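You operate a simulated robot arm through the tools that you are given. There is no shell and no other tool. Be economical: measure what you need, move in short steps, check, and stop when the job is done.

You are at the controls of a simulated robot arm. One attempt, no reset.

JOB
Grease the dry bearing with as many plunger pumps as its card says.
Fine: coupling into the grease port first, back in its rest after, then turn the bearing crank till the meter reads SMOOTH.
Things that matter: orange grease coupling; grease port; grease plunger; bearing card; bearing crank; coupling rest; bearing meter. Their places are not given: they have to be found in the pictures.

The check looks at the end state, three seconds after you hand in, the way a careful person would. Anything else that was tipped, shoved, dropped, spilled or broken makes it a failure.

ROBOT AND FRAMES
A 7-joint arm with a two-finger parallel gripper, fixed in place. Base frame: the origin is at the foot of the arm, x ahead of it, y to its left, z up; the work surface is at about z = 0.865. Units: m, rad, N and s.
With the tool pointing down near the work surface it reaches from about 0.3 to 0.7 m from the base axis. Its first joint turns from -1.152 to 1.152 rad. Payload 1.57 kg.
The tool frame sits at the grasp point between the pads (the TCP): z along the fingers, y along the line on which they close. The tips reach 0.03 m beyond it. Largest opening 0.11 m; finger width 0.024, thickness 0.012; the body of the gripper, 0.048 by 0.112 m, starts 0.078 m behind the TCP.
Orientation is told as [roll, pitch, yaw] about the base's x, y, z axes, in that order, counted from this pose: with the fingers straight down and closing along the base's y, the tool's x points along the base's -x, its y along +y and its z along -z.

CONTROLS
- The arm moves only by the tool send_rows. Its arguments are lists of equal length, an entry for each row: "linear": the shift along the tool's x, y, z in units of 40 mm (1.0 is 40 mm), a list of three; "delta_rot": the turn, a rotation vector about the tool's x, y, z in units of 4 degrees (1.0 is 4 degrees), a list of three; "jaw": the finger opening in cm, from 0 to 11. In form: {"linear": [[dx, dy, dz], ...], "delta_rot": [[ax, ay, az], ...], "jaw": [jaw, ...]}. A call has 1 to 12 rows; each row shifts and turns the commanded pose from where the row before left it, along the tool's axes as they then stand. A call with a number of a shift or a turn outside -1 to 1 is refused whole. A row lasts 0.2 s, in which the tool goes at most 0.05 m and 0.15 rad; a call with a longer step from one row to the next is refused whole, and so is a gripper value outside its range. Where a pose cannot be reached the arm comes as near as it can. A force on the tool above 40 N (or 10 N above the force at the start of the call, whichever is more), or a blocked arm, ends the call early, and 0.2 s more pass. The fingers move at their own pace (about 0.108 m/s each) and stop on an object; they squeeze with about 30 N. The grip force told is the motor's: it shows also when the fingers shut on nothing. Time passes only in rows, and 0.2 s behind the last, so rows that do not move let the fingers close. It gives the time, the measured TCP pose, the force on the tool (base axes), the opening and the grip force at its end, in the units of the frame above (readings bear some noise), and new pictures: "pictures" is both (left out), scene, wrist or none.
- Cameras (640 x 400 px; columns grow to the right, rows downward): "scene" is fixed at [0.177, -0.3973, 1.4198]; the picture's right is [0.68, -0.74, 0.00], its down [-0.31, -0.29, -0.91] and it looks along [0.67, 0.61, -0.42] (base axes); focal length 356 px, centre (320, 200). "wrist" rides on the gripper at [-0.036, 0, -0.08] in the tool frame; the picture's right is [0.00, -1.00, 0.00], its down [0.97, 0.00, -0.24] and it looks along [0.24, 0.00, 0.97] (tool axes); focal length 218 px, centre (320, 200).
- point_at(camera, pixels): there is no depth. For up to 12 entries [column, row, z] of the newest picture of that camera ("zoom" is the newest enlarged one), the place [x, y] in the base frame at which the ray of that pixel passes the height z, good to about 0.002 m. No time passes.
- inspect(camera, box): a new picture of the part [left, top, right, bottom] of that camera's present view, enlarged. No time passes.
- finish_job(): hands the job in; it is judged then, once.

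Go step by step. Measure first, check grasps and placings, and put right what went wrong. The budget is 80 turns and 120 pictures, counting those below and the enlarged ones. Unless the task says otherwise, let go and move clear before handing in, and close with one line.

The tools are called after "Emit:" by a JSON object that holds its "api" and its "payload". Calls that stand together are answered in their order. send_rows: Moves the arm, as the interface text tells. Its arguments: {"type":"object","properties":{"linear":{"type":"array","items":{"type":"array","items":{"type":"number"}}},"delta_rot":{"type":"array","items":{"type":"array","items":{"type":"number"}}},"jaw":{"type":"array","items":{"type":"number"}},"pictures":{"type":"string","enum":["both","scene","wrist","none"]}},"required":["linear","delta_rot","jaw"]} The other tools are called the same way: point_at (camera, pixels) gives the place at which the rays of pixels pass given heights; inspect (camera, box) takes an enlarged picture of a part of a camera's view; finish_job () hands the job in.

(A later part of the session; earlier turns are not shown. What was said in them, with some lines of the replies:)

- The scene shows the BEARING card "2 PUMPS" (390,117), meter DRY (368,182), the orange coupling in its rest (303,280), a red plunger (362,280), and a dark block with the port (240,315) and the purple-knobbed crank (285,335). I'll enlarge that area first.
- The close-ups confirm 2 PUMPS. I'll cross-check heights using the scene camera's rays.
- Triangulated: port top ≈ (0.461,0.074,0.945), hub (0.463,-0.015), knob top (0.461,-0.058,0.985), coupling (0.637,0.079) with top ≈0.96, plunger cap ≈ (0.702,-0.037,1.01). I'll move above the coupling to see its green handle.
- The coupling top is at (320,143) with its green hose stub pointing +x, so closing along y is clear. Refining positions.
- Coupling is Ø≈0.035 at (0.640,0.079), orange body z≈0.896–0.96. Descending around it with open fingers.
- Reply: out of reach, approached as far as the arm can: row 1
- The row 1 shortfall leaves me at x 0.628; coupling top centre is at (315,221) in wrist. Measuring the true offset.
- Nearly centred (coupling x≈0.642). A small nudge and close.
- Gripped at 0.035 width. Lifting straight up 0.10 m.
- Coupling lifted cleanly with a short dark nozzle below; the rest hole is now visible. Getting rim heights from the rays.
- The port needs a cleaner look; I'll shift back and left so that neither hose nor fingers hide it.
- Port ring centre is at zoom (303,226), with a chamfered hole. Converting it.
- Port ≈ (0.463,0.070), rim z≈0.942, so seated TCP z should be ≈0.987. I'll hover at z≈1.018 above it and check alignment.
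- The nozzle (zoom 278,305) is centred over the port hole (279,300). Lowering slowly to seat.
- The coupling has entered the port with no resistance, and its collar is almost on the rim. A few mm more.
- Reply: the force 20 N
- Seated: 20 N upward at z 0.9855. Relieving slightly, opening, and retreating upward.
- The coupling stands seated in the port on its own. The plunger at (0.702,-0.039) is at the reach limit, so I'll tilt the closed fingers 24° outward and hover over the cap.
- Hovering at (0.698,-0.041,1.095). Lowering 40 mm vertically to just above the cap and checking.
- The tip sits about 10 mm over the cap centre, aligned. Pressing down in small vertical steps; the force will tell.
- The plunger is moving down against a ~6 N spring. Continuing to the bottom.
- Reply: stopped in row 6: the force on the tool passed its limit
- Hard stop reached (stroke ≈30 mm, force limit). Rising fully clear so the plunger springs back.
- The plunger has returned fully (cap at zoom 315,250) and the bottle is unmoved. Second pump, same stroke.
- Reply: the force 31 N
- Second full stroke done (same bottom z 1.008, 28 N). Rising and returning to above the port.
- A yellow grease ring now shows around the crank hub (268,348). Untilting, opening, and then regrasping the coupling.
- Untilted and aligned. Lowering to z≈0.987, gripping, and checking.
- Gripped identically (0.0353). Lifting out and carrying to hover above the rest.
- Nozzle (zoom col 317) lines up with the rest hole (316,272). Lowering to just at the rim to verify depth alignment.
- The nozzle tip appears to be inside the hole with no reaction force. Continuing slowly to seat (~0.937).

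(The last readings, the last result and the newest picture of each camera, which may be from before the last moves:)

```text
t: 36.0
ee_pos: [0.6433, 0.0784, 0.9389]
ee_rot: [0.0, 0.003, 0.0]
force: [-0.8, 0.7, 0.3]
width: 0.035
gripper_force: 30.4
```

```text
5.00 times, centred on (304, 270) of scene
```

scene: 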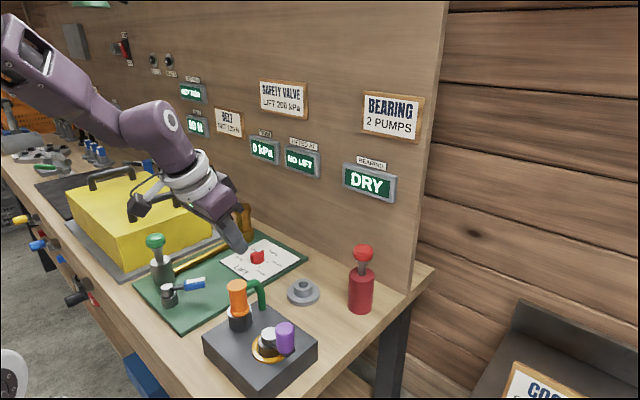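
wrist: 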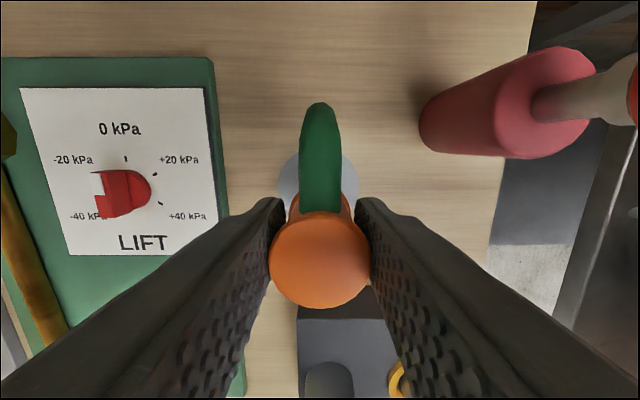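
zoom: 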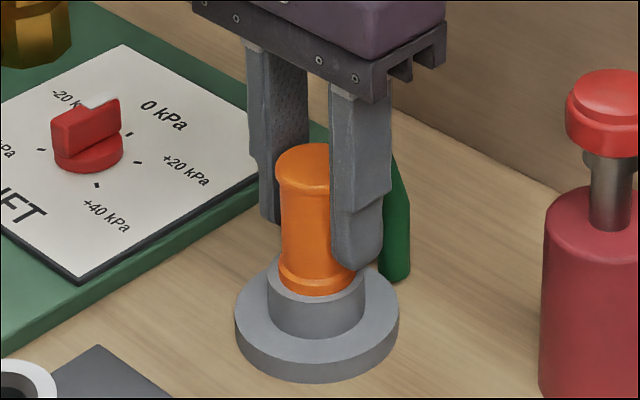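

In the rest, nearly bottomed. One last 2–3 mm to contact, then release and rise.

Emit:
{"api": "send_rows", "payload": {"linear": [[0, 0, 0.05], [0, 0, 0.02], [0, 0, 0], [0, 0, 0], [0, 0, 0], [0, 0, 0], [0, 0, -0.4], [0, 0, -0.6], [0, 0, -0.8], [0, 0, -0.8], [0, 0, 0]], "delta_rot": [[0, 0, 0], [0, 0, 0], [0, 0, 0], [0, 0, 0], [0, 0, 0], [0, 0, 0], [0, 0, 0], [0, 0, 0], [0, 0, 0], [0, 0, 0], [0, 0, 0]], "jaw": [2, 2, 2, 7, 7, 7, 7, 7, 7, 7, 7]}}

Emit:
{"api": "inspect", "payload": {"camera": "scene", "box": [256, 230, 352, 310]}}

```text
t: 38.4
ee_pos: [0.6463, 0.0778, 1.042]
ee_rot: [0.001, 0.0, 0.0]
force: [0.2, 0.0, -0.1]
width: 0.0701
gripper_force: 0.0
```

scene: 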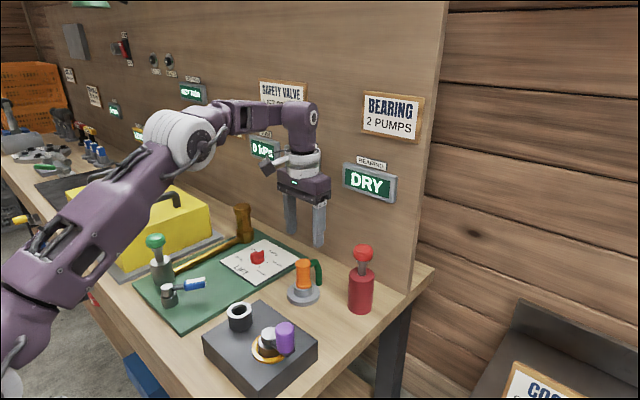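
wrist: 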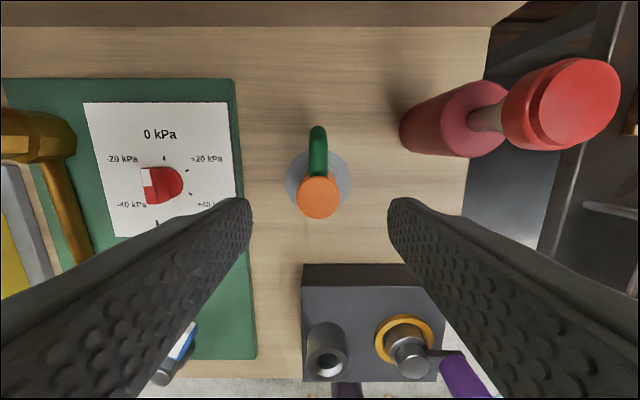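

```text
5.00 times, centred on (304, 270) of scene
```

zoom: 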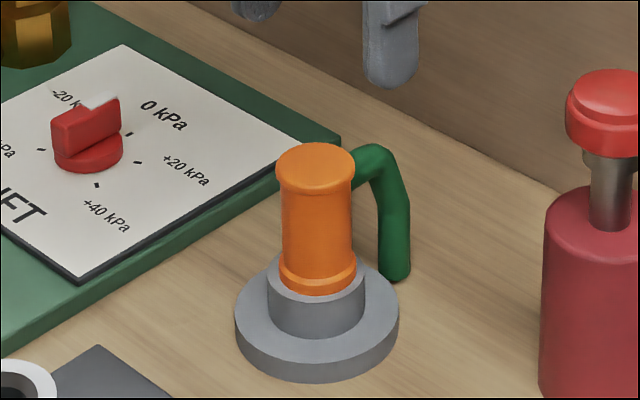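

The coupling is upright and seated in its rest. Now moving over the crank knob to measure it.

Emit:
{"api": "send_rows", "payload": {"linear": [[0.775, -0.562, -0.1], [0.775, -0.562, -0.1], [0.775, -0.562, -0.1], [0.775, -0.562, -0.1], [0.775, -0.562, -0.1], [0.775, -0.562, -0.1], [0, 0, 0]], "delta_rot": [[0, 0, 0], [0, 0, 0], [0, 0, 0], [0, 0, 0], [0, 0, 0], [0, 0, 0], [0, 0, 0]], "jaw": [6, 6, 6, 6, 6, 6, 6]}}

Emit:
{"api": "inspect", "payload": {"camera": "scene", "box": [230, 290, 326, 380]}}

```text
t: 40.0
ee_pos: [0.4584, -0.0557, 1.0639]
ee_rot: [-0.001, 0.0, -0.001]
force: [-0.1, 0.6, 0.2]
width: 0.0602
gripper_force: 0.1
```

scene: 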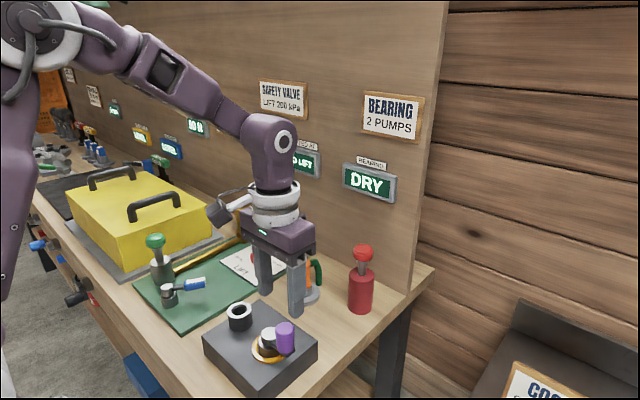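
wrist: 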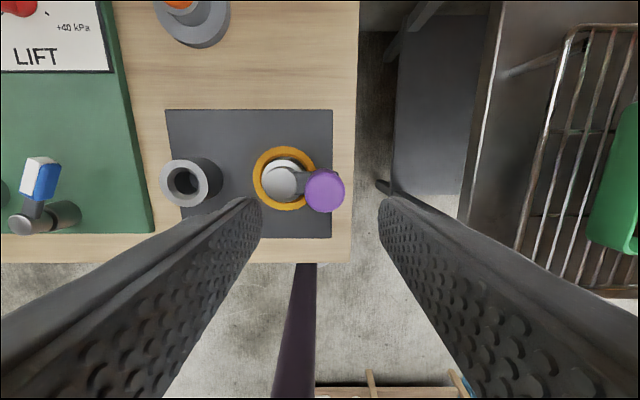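

```text
4.44 times, centred on (278, 335) of scene
```

zoom: 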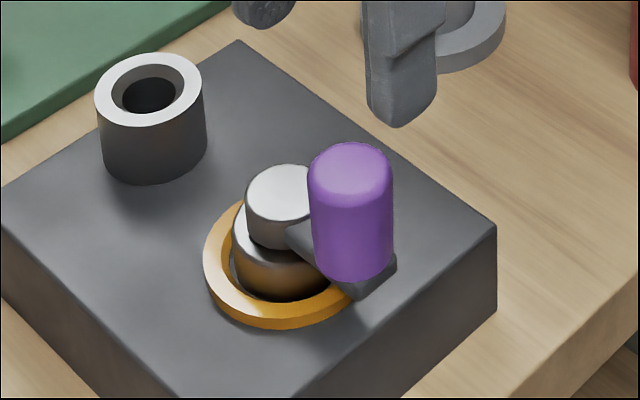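

Knob Ø≈0.03. Triangulating knob and hub heights before descending.

Emit:
{"api": "point_at", "payload": {"camera": "wrist", "pixels": [[325, 191, 0.98], [325, 191, 0.985], [325, 191, 0.99], [280, 180, 0.95], [280, 180, 0.955], [280, 180, 0.96], [286, 178, 0.92]]}}

Emit:
{"api": "point_at", "payload": {"camera": "scene", "pixels": [[285, 327, 0.98], [285, 327, 0.985], [285, 327, 0.99], [269.3, 333.2, 0.95], [269.3, 333.2, 0.955], [269.3, 333.2, 0.96]]}}

```text
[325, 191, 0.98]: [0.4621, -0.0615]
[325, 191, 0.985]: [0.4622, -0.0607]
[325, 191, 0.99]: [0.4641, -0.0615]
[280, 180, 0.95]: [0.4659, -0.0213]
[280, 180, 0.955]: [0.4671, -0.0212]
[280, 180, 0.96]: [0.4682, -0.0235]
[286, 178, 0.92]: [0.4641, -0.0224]
```

```text
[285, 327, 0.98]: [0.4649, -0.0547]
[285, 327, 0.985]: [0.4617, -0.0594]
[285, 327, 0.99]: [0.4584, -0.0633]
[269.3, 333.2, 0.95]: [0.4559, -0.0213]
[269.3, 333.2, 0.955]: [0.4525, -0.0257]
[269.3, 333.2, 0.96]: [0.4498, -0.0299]
```

Knob at (0.462,-0.060, top 0.985), hub at (0.462,-0.019, top ≈0.948), radius ≈0.041. Descending to TCP z 0.988 and closing on the knob.

Emit:
{"api": "send_rows", "payload": {"linear": [[-0.09, -0.11, 0.4], [0, 0, 0.6], [0, 0, 0.6], [0, 0, 0.3], [0, 0, 0], [0, 0, 0], [0, 0, 0], [0, 0, 0]], "delta_rot": [[0, 0, 0], [0, 0, 0], [0, 0, 0], [0, 0, 0], [0, 0, 0], [0, 0, 0], [0, 0, 0], [0, 0, 0]], "jaw": [6, 6, 6, 6, 6, 2, 2, 2]}}

Emit:
{"api": "inspect", "payload": {"camera": "scene", "box": [230, 290, 326, 380]}}

```text
t: 41.8
ee_pos: [0.4616, -0.0604, 0.9882]
ee_rot: [-0.001, 0.0, -0.003]
force: [0.8, -7.6, -11.0]
width: 0.031
gripper_force: 39.5
```

scene: 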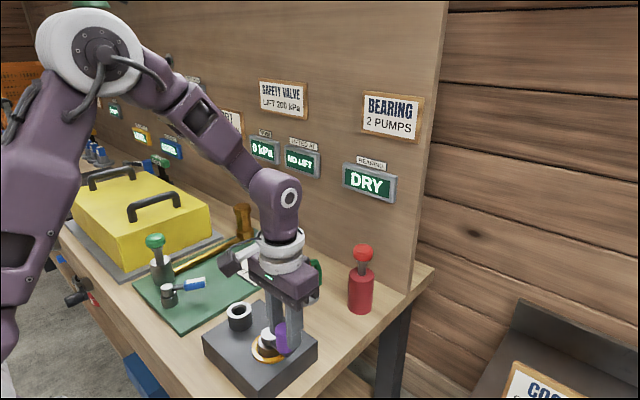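
wrist: 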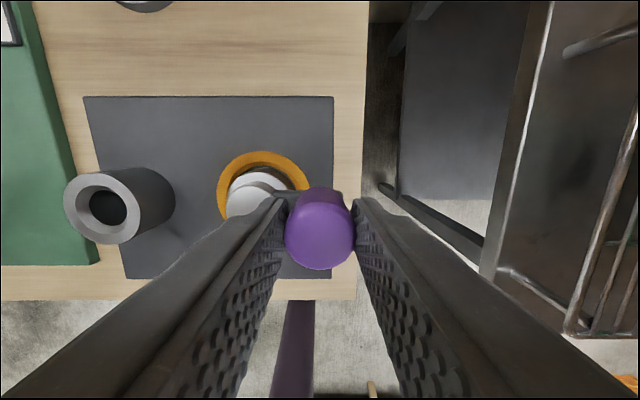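

```text
4.44 times, centred on (278, 335) of scene
```

zoom: 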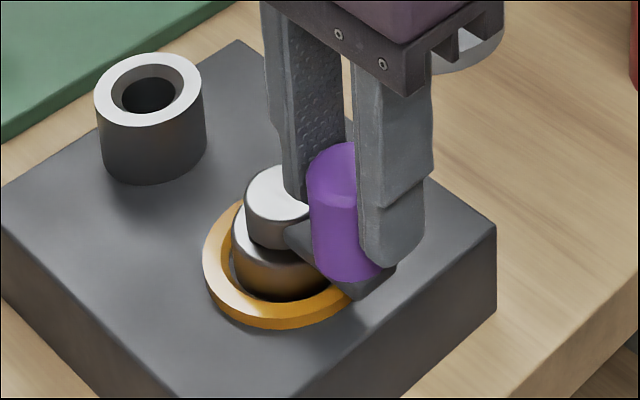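

Knob gripped (0.031). I'll sweep it counter-clockwise by 90° along the arc in 10° steps.

Emit:
{"api": "send_rows", "payload": {"linear": [[-0.178, 0.0155, 0], [-0.1725, 0.046, 0], [-0.162, 0.0755, 0], [-0.146, 0.1025, 0], [-0.1265, 0.1265, 0], [-0.1025, 0.146, 0], [-0.0755, 0.162, 0], [-0.046, 0.1725, 0], [-0.0155, 0.178, 0]], "delta_rot": [[0, 0, 0], [0, 0, 0], [0, 0, 0], [0, 0, 0], [0, 0, 0], [0, 0, 0], [0, 0, 0], [0, 0, 0], [0, 0, 0]], "jaw": [2, 2, 2, 2, 2, 2, 2, 2, 2]}}

Emit:
{"api": "inspect", "payload": {"camera": "scene", "box": [230, 290, 326, 380]}}

```text
t: 42.3
ee_pos: [0.4664, -0.0597, 0.9868]
ee_rot: [-0.001, 0.019, -0.006]
force: [-6.9, -0.6, 10.9]
width: 0.0312
gripper_force: 40.7
stopped in row 2: the force on the tool passed its limit (the readings are from after the stop); the commanded pose is now the measured one
```

scene: 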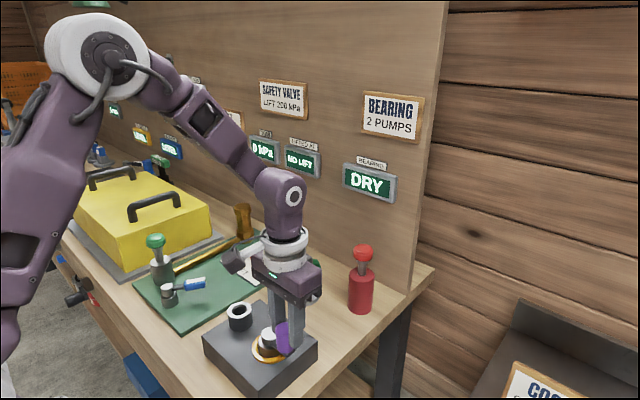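
wrist: 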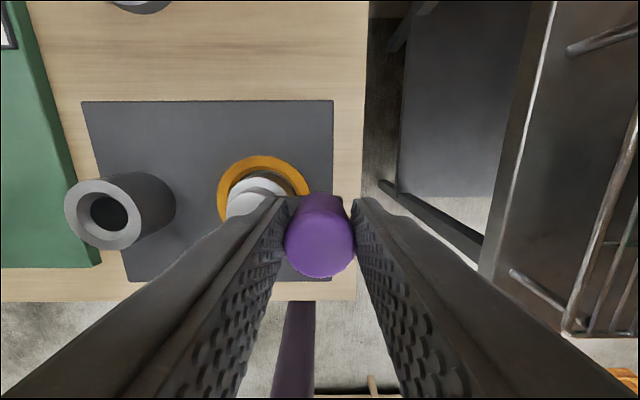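

```text
4.44 times, centred on (278, 335) of scene
```

zoom: 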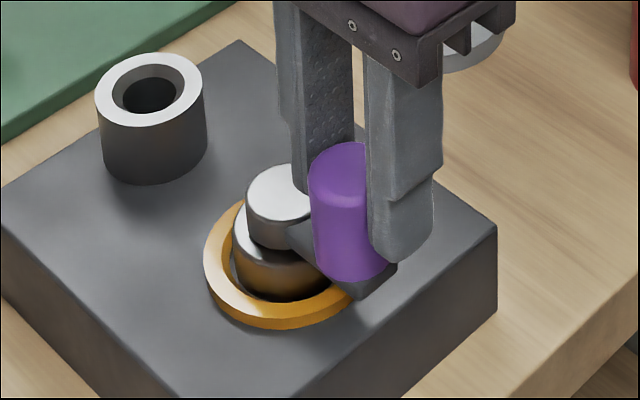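

The pads slid ~5 mm and the crank didn't budge counter-clockwise, so that's probably a stop. Trying clockwise (toward −x) instead, gently.

Emit:
{"api": "send_rows", "payload": {"linear": [[0.12, 0, -0.02], [0.1, 0.005, 0], [0.1, 0.015, 0], [0.1, 0.03, 0], [0, 0, 0]], "delta_rot": [[0, 0, 0], [0, 0, 0], [0, 0, 0], [0, 0, 0], [0, 0, 0]], "jaw": [2, 2, 2, 2, 2], "pictures": "wrist"}}

Emit:
{"api": "inspect", "payload": {"camera": "scene", "box": [230, 290, 326, 380]}}

```text
t: 43.5
ee_pos: [0.4499, -0.0587, 0.9877]
ee_rot: [-0.002, 0.02, -0.005]
force: [9.0, -10.9, -15.9]
width: 0.0313
gripper_force: 39.8
```

wrist: 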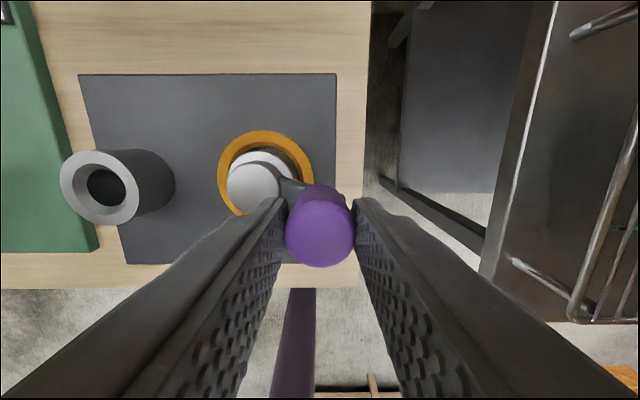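

```text
4.44 times, centred on (278, 335) of scene
```

zoom: 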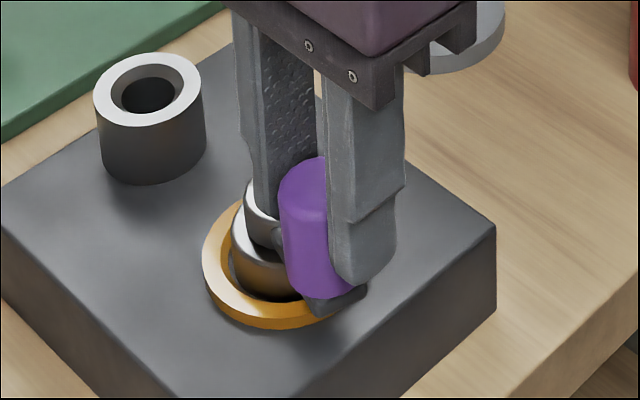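

The crank turns clockwise (knob now ≈(0.45,-0.059)). Continuing the arc another 80°.

Emit:
{"api": "send_rows", "payload": {"linear": [[0.1675, 0.0325, 0.02], [0.155, 0.0975, 0], [0.135, 0.1225, 0], [0.1125, 0.1425, 0], [0.0875, 0.1625, 0], [0.055, 0.175, 0], [0.025, 0.18, 0], [-0.005, 0.1825, 0], [0, 0, 0]], "delta_rot": [[0, 0, 0], [0, 0, 0], [0, 0, 0], [0, 0, 0], [0, 0, 0], [0, 0, 0], [0, 0, 0], [0, 0, 0], [0, 0, 0]], "jaw": [2, 2, 2, 2, 2, 2, 2, 2, 2]}}

Emit:
{"api": "inspect", "payload": {"camera": "scene", "box": [230, 290, 326, 380]}}

```text
t: 45.5
ee_pos: [0.4196, -0.0137, 0.9867]
ee_rot: [-0.002, 0.019, -0.003]
force: [-6.6, -13.4, -5.4]
width: 0.0311
gripper_force: 39.8
```

scene: 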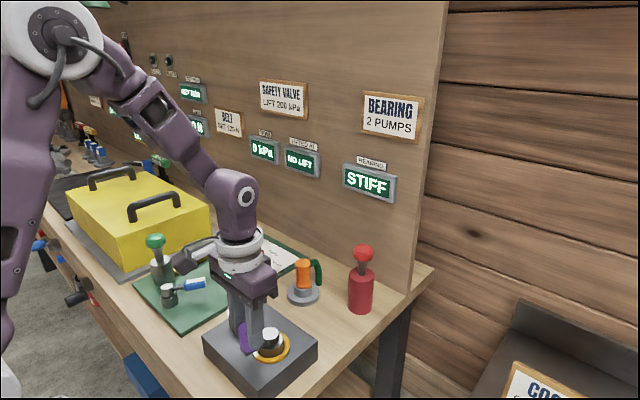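
wrist: 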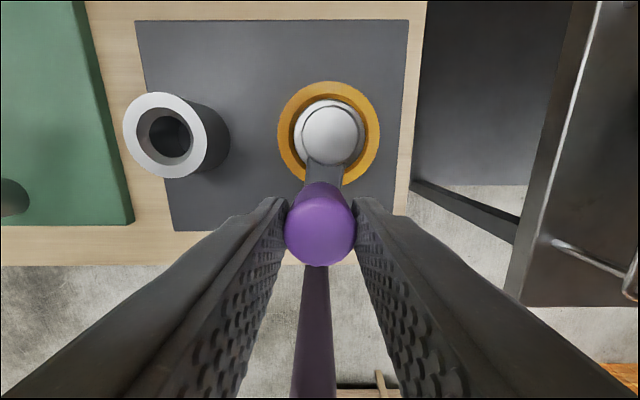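

```text
4.44 times, centred on (278, 335) of scene
```

zoom: 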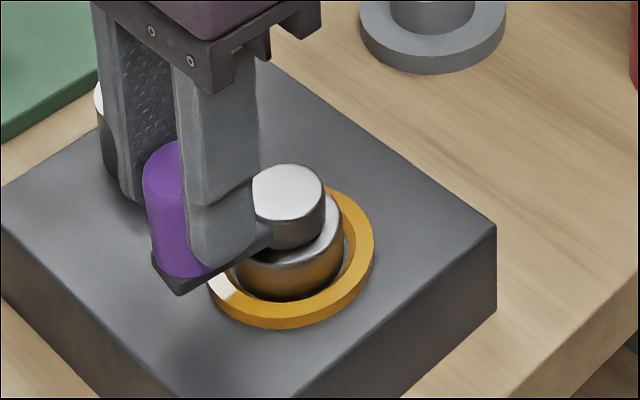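

The meter changed DRY→STIFF (368,183), so cranking is registering. Continuing clockwise another 90°.

Emit:
{"api": "send_rows", "payload": {"linear": [[-0.0375, 0.18, 0], [-0.07, 0.17, 0], [-0.0975, 0.155, 0], [-0.1225, 0.135, 0], [-0.1425, 0.1125, 0], [-0.1625, 0.0875, 0], [-0.175, 0.055, 0], [-0.18, 0.025, 0], [-0.1825, -0.005, 0], [0, 0, 0]], "delta_rot": [[0, 0, 0], [0, 0, 0], [0, 0, 0], [0, 0, 0], [0, 0, 0], [0, 0, 0], [0, 0, 0], [0, 0, 0], [0, 0, 0], [0, 0, 0]], "jaw": [2, 2, 2, 2, 2, 2, 2, 2, 2, 2]}}

```text
t: 47.3
ee_pos: [0.4549, 0.0194, 0.9887]
ee_rot: [-0.004, 0.023, -0.007]
force: [-3.2, -5.5, 5.9]
width: 0.0309
gripper_force: 39.7
stopped in row 8: the force on the tool passed its limit (the readings are from after the stop); the commanded pose is now the measured one
```

scene: 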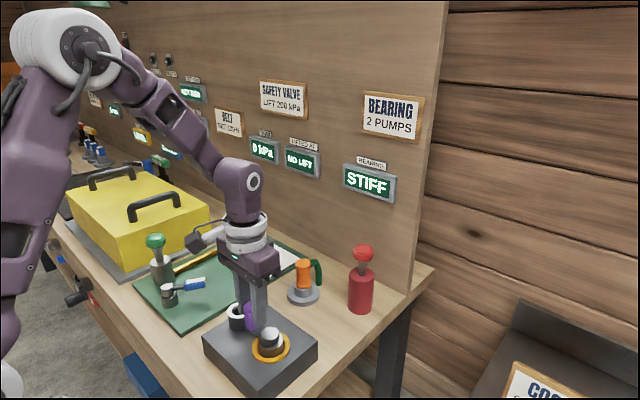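
wrist: 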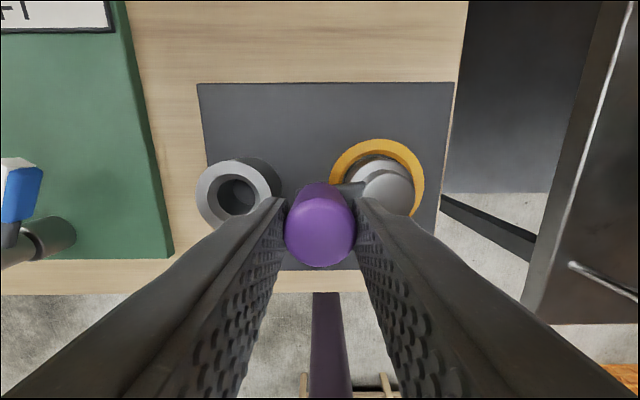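

About 170° turned; a force stop near the +y side. Inspecting for contact.

Emit:
{"api": "inspect", "payload": {"camera": "scene", "box": [220, 280, 316, 370]}}

Emit:
{"api": "point_at", "payload": {"camera": "wrist", "pixels": [[320, 231, 0.985], [388, 193, 0.948], [378, 185, 0.92]]}}

```text
4.44 times, centred on (268, 325) of scene
```

zoom: 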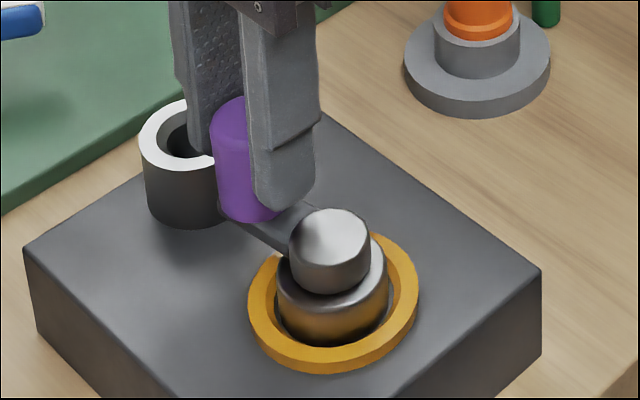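

```text
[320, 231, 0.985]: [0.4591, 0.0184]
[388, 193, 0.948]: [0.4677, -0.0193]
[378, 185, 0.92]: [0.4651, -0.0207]
```

No finger contact with anything; the knob slipped ~4 mm in the pads since my circle was slightly off (centre ≈(0.463,-0.020), r≈0.040). Regrasping centred and continuing clockwise.

Emit:
{"api": "send_rows", "payload": {"linear": [[0, 0, 0], [-0.08, 0, 0.02], [0, 0, 0], [0, 0, 0], [0, 0, 0], [-0.175, 0.005, 0], [-0.1725, -0.0225, 0], [-0.165, -0.055, 0], [-0.155, -0.0825, 0], [-0.1375, -0.105, 0], [0, 0, 0]], "delta_rot": [[0, 0, 0], [0, 0, 0], [0, 0, 0], [0, 0, 0], [0, 0, 0], [0, 0, 0], [0, 0, 0], [0, 0, 0], [0, 0, 0], [0, 0, 0], [0, 0, 0]], "jaw": [4.5, 4.5, 2, 2, 2, 2, 2, 2, 2, 2, 2]}}

```text
t: 49.9
ee_pos: [0.4928, 0.0127, 0.9864]
ee_rot: [0.004, 0.016, -0.003]
force: [2.7, 6.2, -2.6]
width: 0.0312
gripper_force: 39.8
stopped in row 11: the force on the tool passed its limit (the readings are from after the stop); the commanded pose is now the measured one
```

scene: 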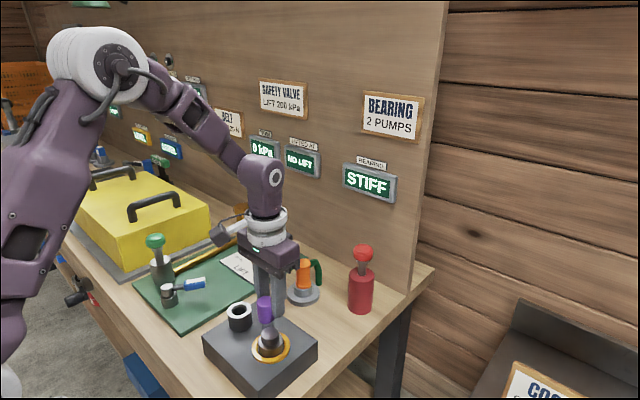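
wrist: 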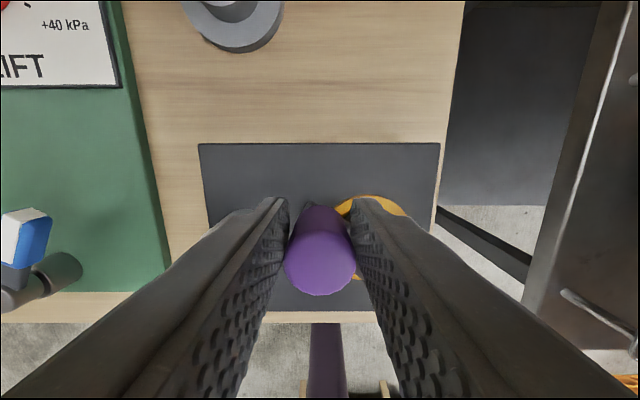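

The knob advanced to about 55° past +y but lags in the pads (320,252). Measuring its true spot.

Emit:
{"api": "point_at", "payload": {"camera": "wrist", "pixels": [[320, 252, 0.985], [320, 258, 0.985]]}}

Emit:
{"api": "inspect", "payload": {"camera": "scene", "box": [220, 280, 316, 370]}}

```text
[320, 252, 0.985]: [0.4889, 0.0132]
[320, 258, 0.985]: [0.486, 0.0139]
```

```text
4.44 times, centred on (268, 325) of scene
```

zoom: 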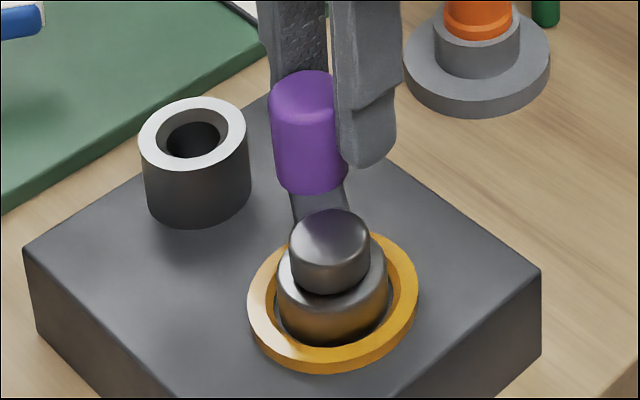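

Knob at (0.487,0.013), angle ≈54°. Recentring the grip and sweeping another 70° clockwise.

Emit:
{"api": "send_rows", "payload": {"linear": [[0, 0, 0], [0.135, 0.01, 0.0], [0, 0, 0], [0, 0, 0], [0, 0, 0], [-0.1325, -0.1175, 0], [-0.1125, -0.1375, 0], [-0.085, -0.1525, 0], [-0.0575, -0.1675, 0], [-0.0275, -0.175, 0], [0.0025, -0.175, 0], [0.035, -0.175, 0]], "delta_rot": [[0, 0, 0], [0, 0, 0], [0, 0, 0], [0, 0, 0], [0, 0, 0], [0, 0, 0], [0, 0, 0], [0, 0, 0], [0, 0, 0], [0, 0, 0], [0, 0, 0], [0, 0, 0]], "jaw": [4.5, 4.5, 2, 2, 2, 2, 2, 2, 2, 2, 2, 2]}}

```text
t: 51.6
ee_pos: [0.5005, 0.0067, 0.9861]
ee_rot: [0.01, 0.01, -0.003]
force: [3.4, 4.6, -5.7]
width: 0.0309
gripper_force: 39.6
stopped in row 8: the force on the tool passed its limit (the readings are from after the stop); the commanded pose is now the measured one
```

scene: 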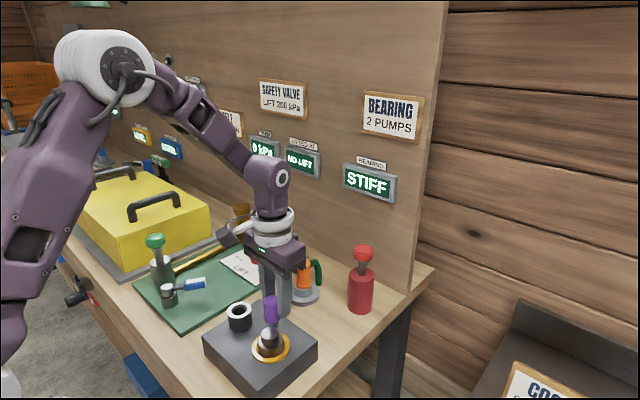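
wrist: 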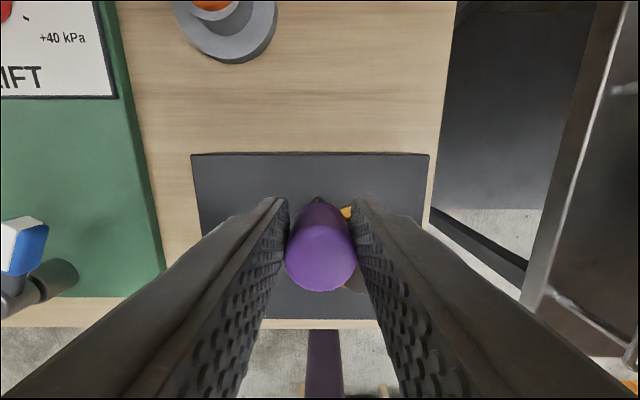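

The firm grip is fighting the knob's rotation. I'll open to a loose cage (4.2 cm) and push with the pad face through the +x side, where the travel is mostly −y.

Emit:
{"api": "send_rows", "payload": {"linear": [[0, 0, 0], [0.1, 0, 0.0], [-0.1, -0.1475, 0], [-0.0725, -0.165, 0], [-0.0425, -0.1725, 0], [-0.0125, -0.1775, 0], [0.02, -0.1775, 0], [0.0475, -0.1725, 0], [0.08, -0.16, 0], [0.105, -0.145, 0], [0, 0, 0]], "delta_rot": [[0, 0, 0], [0, 0, 0], [0, 0, 0], [0, 0, 0], [0, 0, 0], [0, 0, 0], [0, 0, 0], [0, 0, 0], [0, 0, 0], [0, 0, 0], [0, 0, 0]], "jaw": [4.2, 4.2, 4.2, 4.2, 4.2, 4.2, 4.2, 4.2, 4.2, 4.2, 4.2]}}

```text
t: 54.0
ee_pos: [0.4933, -0.0476, 0.9843]
ee_rot: [0.009, 0.012, -0.001]
force: [0.6, 2.9, 0.3]
width: 0.0446
gripper_force: 1.8
```

scene: 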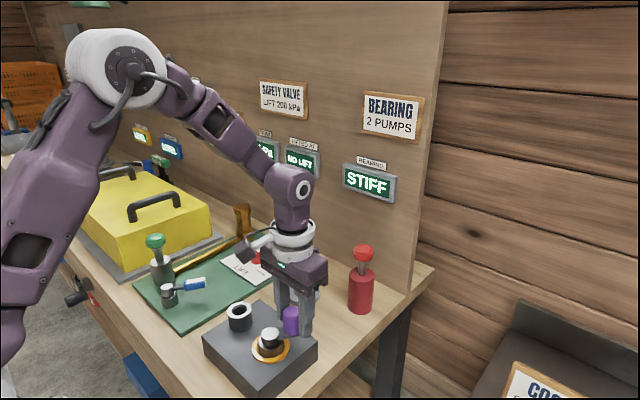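
wrist: 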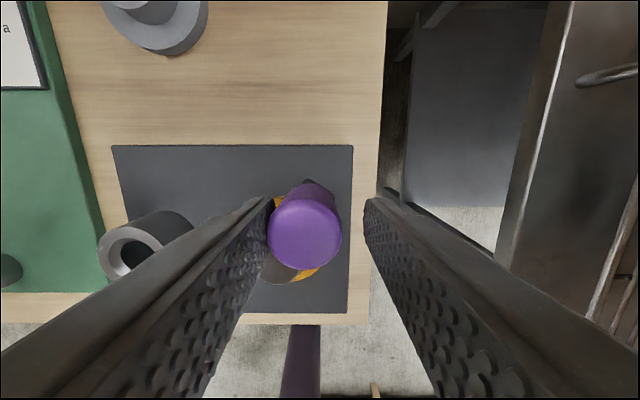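

The loose push needs only ~3 N; the crank has now gone ~300° and the meter is still STIFF. I'll recentre, grip, and carry the knob through the −y side.

Emit:
{"api": "send_rows", "payload": {"linear": [[0, 0.14, -0.05], [0, 0, 0], [0, 0, 0], [0, 0, 0], [0.1175, -0.135, 0], [0.14, -0.1125, 0], [0.155, -0.0875, 0], [0.17, -0.0575, 0], [0.175, -0.0275, 0], [0.18, 0.0025, 0], [0, 0, 0]], "delta_rot": [[0, 0, 0], [0, 0, 0], [0, 0, 0], [0, 0, 0], [0, 0, 0], [0, 0, 0], [0, 0, 0], [0, 0, 0], [0, 0, 0], [0, 0, 0], [0, 0, 0]], "jaw": [4.5, 3, 2.5, 2.5, 2.5, 2.5, 2.5, 2.5, 2.5, 2.5, 2.5]}}

```text
t: 56.4
ee_pos: [0.457, -0.0593, 0.9885]
ee_rot: [0.006, 0.014, -0.001]
force: [-1.4, -10.1, 0.3]
width: 0.0341
gripper_force: 5.3
```

scene: 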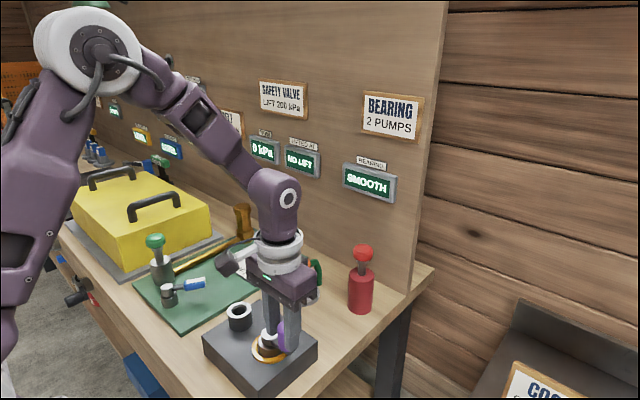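
wrist: 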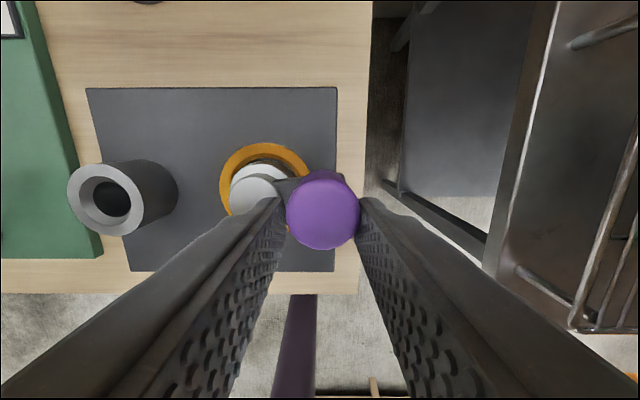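

The meter now reads SMOOTH (368,183). Releasing the knob and rising clear.

Emit:
{"api": "send_rows", "payload": {"linear": [[0, 0, 0], [0, 0, 0], [0, 0, -0.4], [0, 0, -0.8], [0, 0, -0.9], [0, 0, -0.9], [0, 0, -0.5], [0, 0, 0]], "delta_rot": [[0, 0, 0], [0, 0, 0], [0, 0, 0], [0, 0, 0], [0, 0, 0], [0, 0, 0], [0, 0, 0], [0, 0, 0]], "jaw": [5, 5, 5, 5, 5, 5, 5, 5]}}

Emit:
{"api": "inspect", "payload": {"camera": "scene", "box": [200, 160, 440, 390]}}

```text
t: 58.2
ee_pos: [0.4581, -0.0583, 1.1271]
ee_rot: [0.008, 0.012, -0.001]
force: [-0.2, 0.1, 0.4]
width: 0.0501
gripper_force: 0.1
```

scene: 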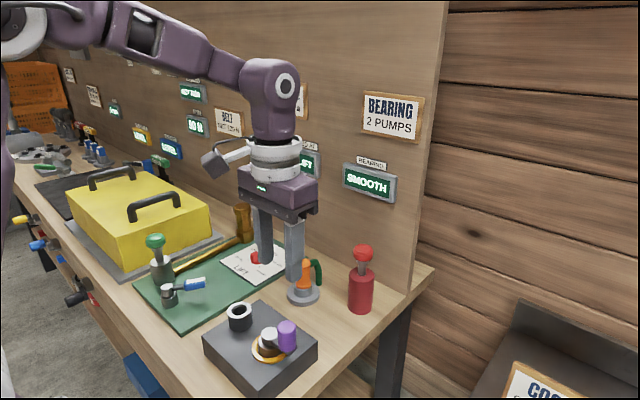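
wrist: 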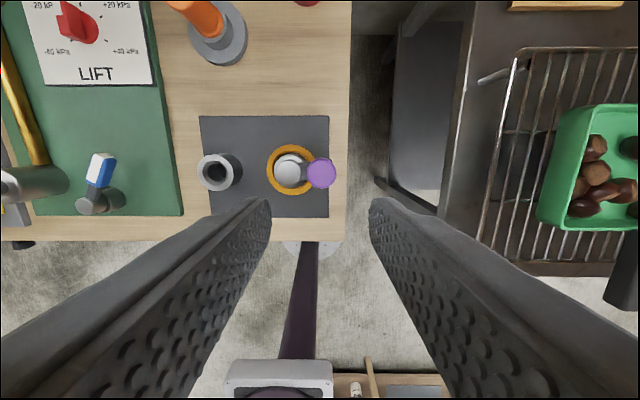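

```text
1.74 times, centred on (320, 275) of scene
```

zoom: 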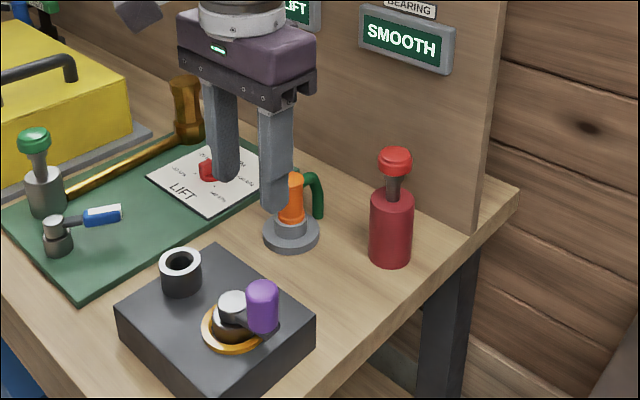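

The meter holds SMOOTH, the coupling is upright in its rest, the plunger is up, and the gripper is clear of everything. Handing in.

Emit:
{"api": "finish_job", "payload": {}}

```text
The job is handed in.
```

I greased the bearing with the 2 pumps its card calls for, put the coupling back in its rest, and turned the crank until the meter read SMOOTH.
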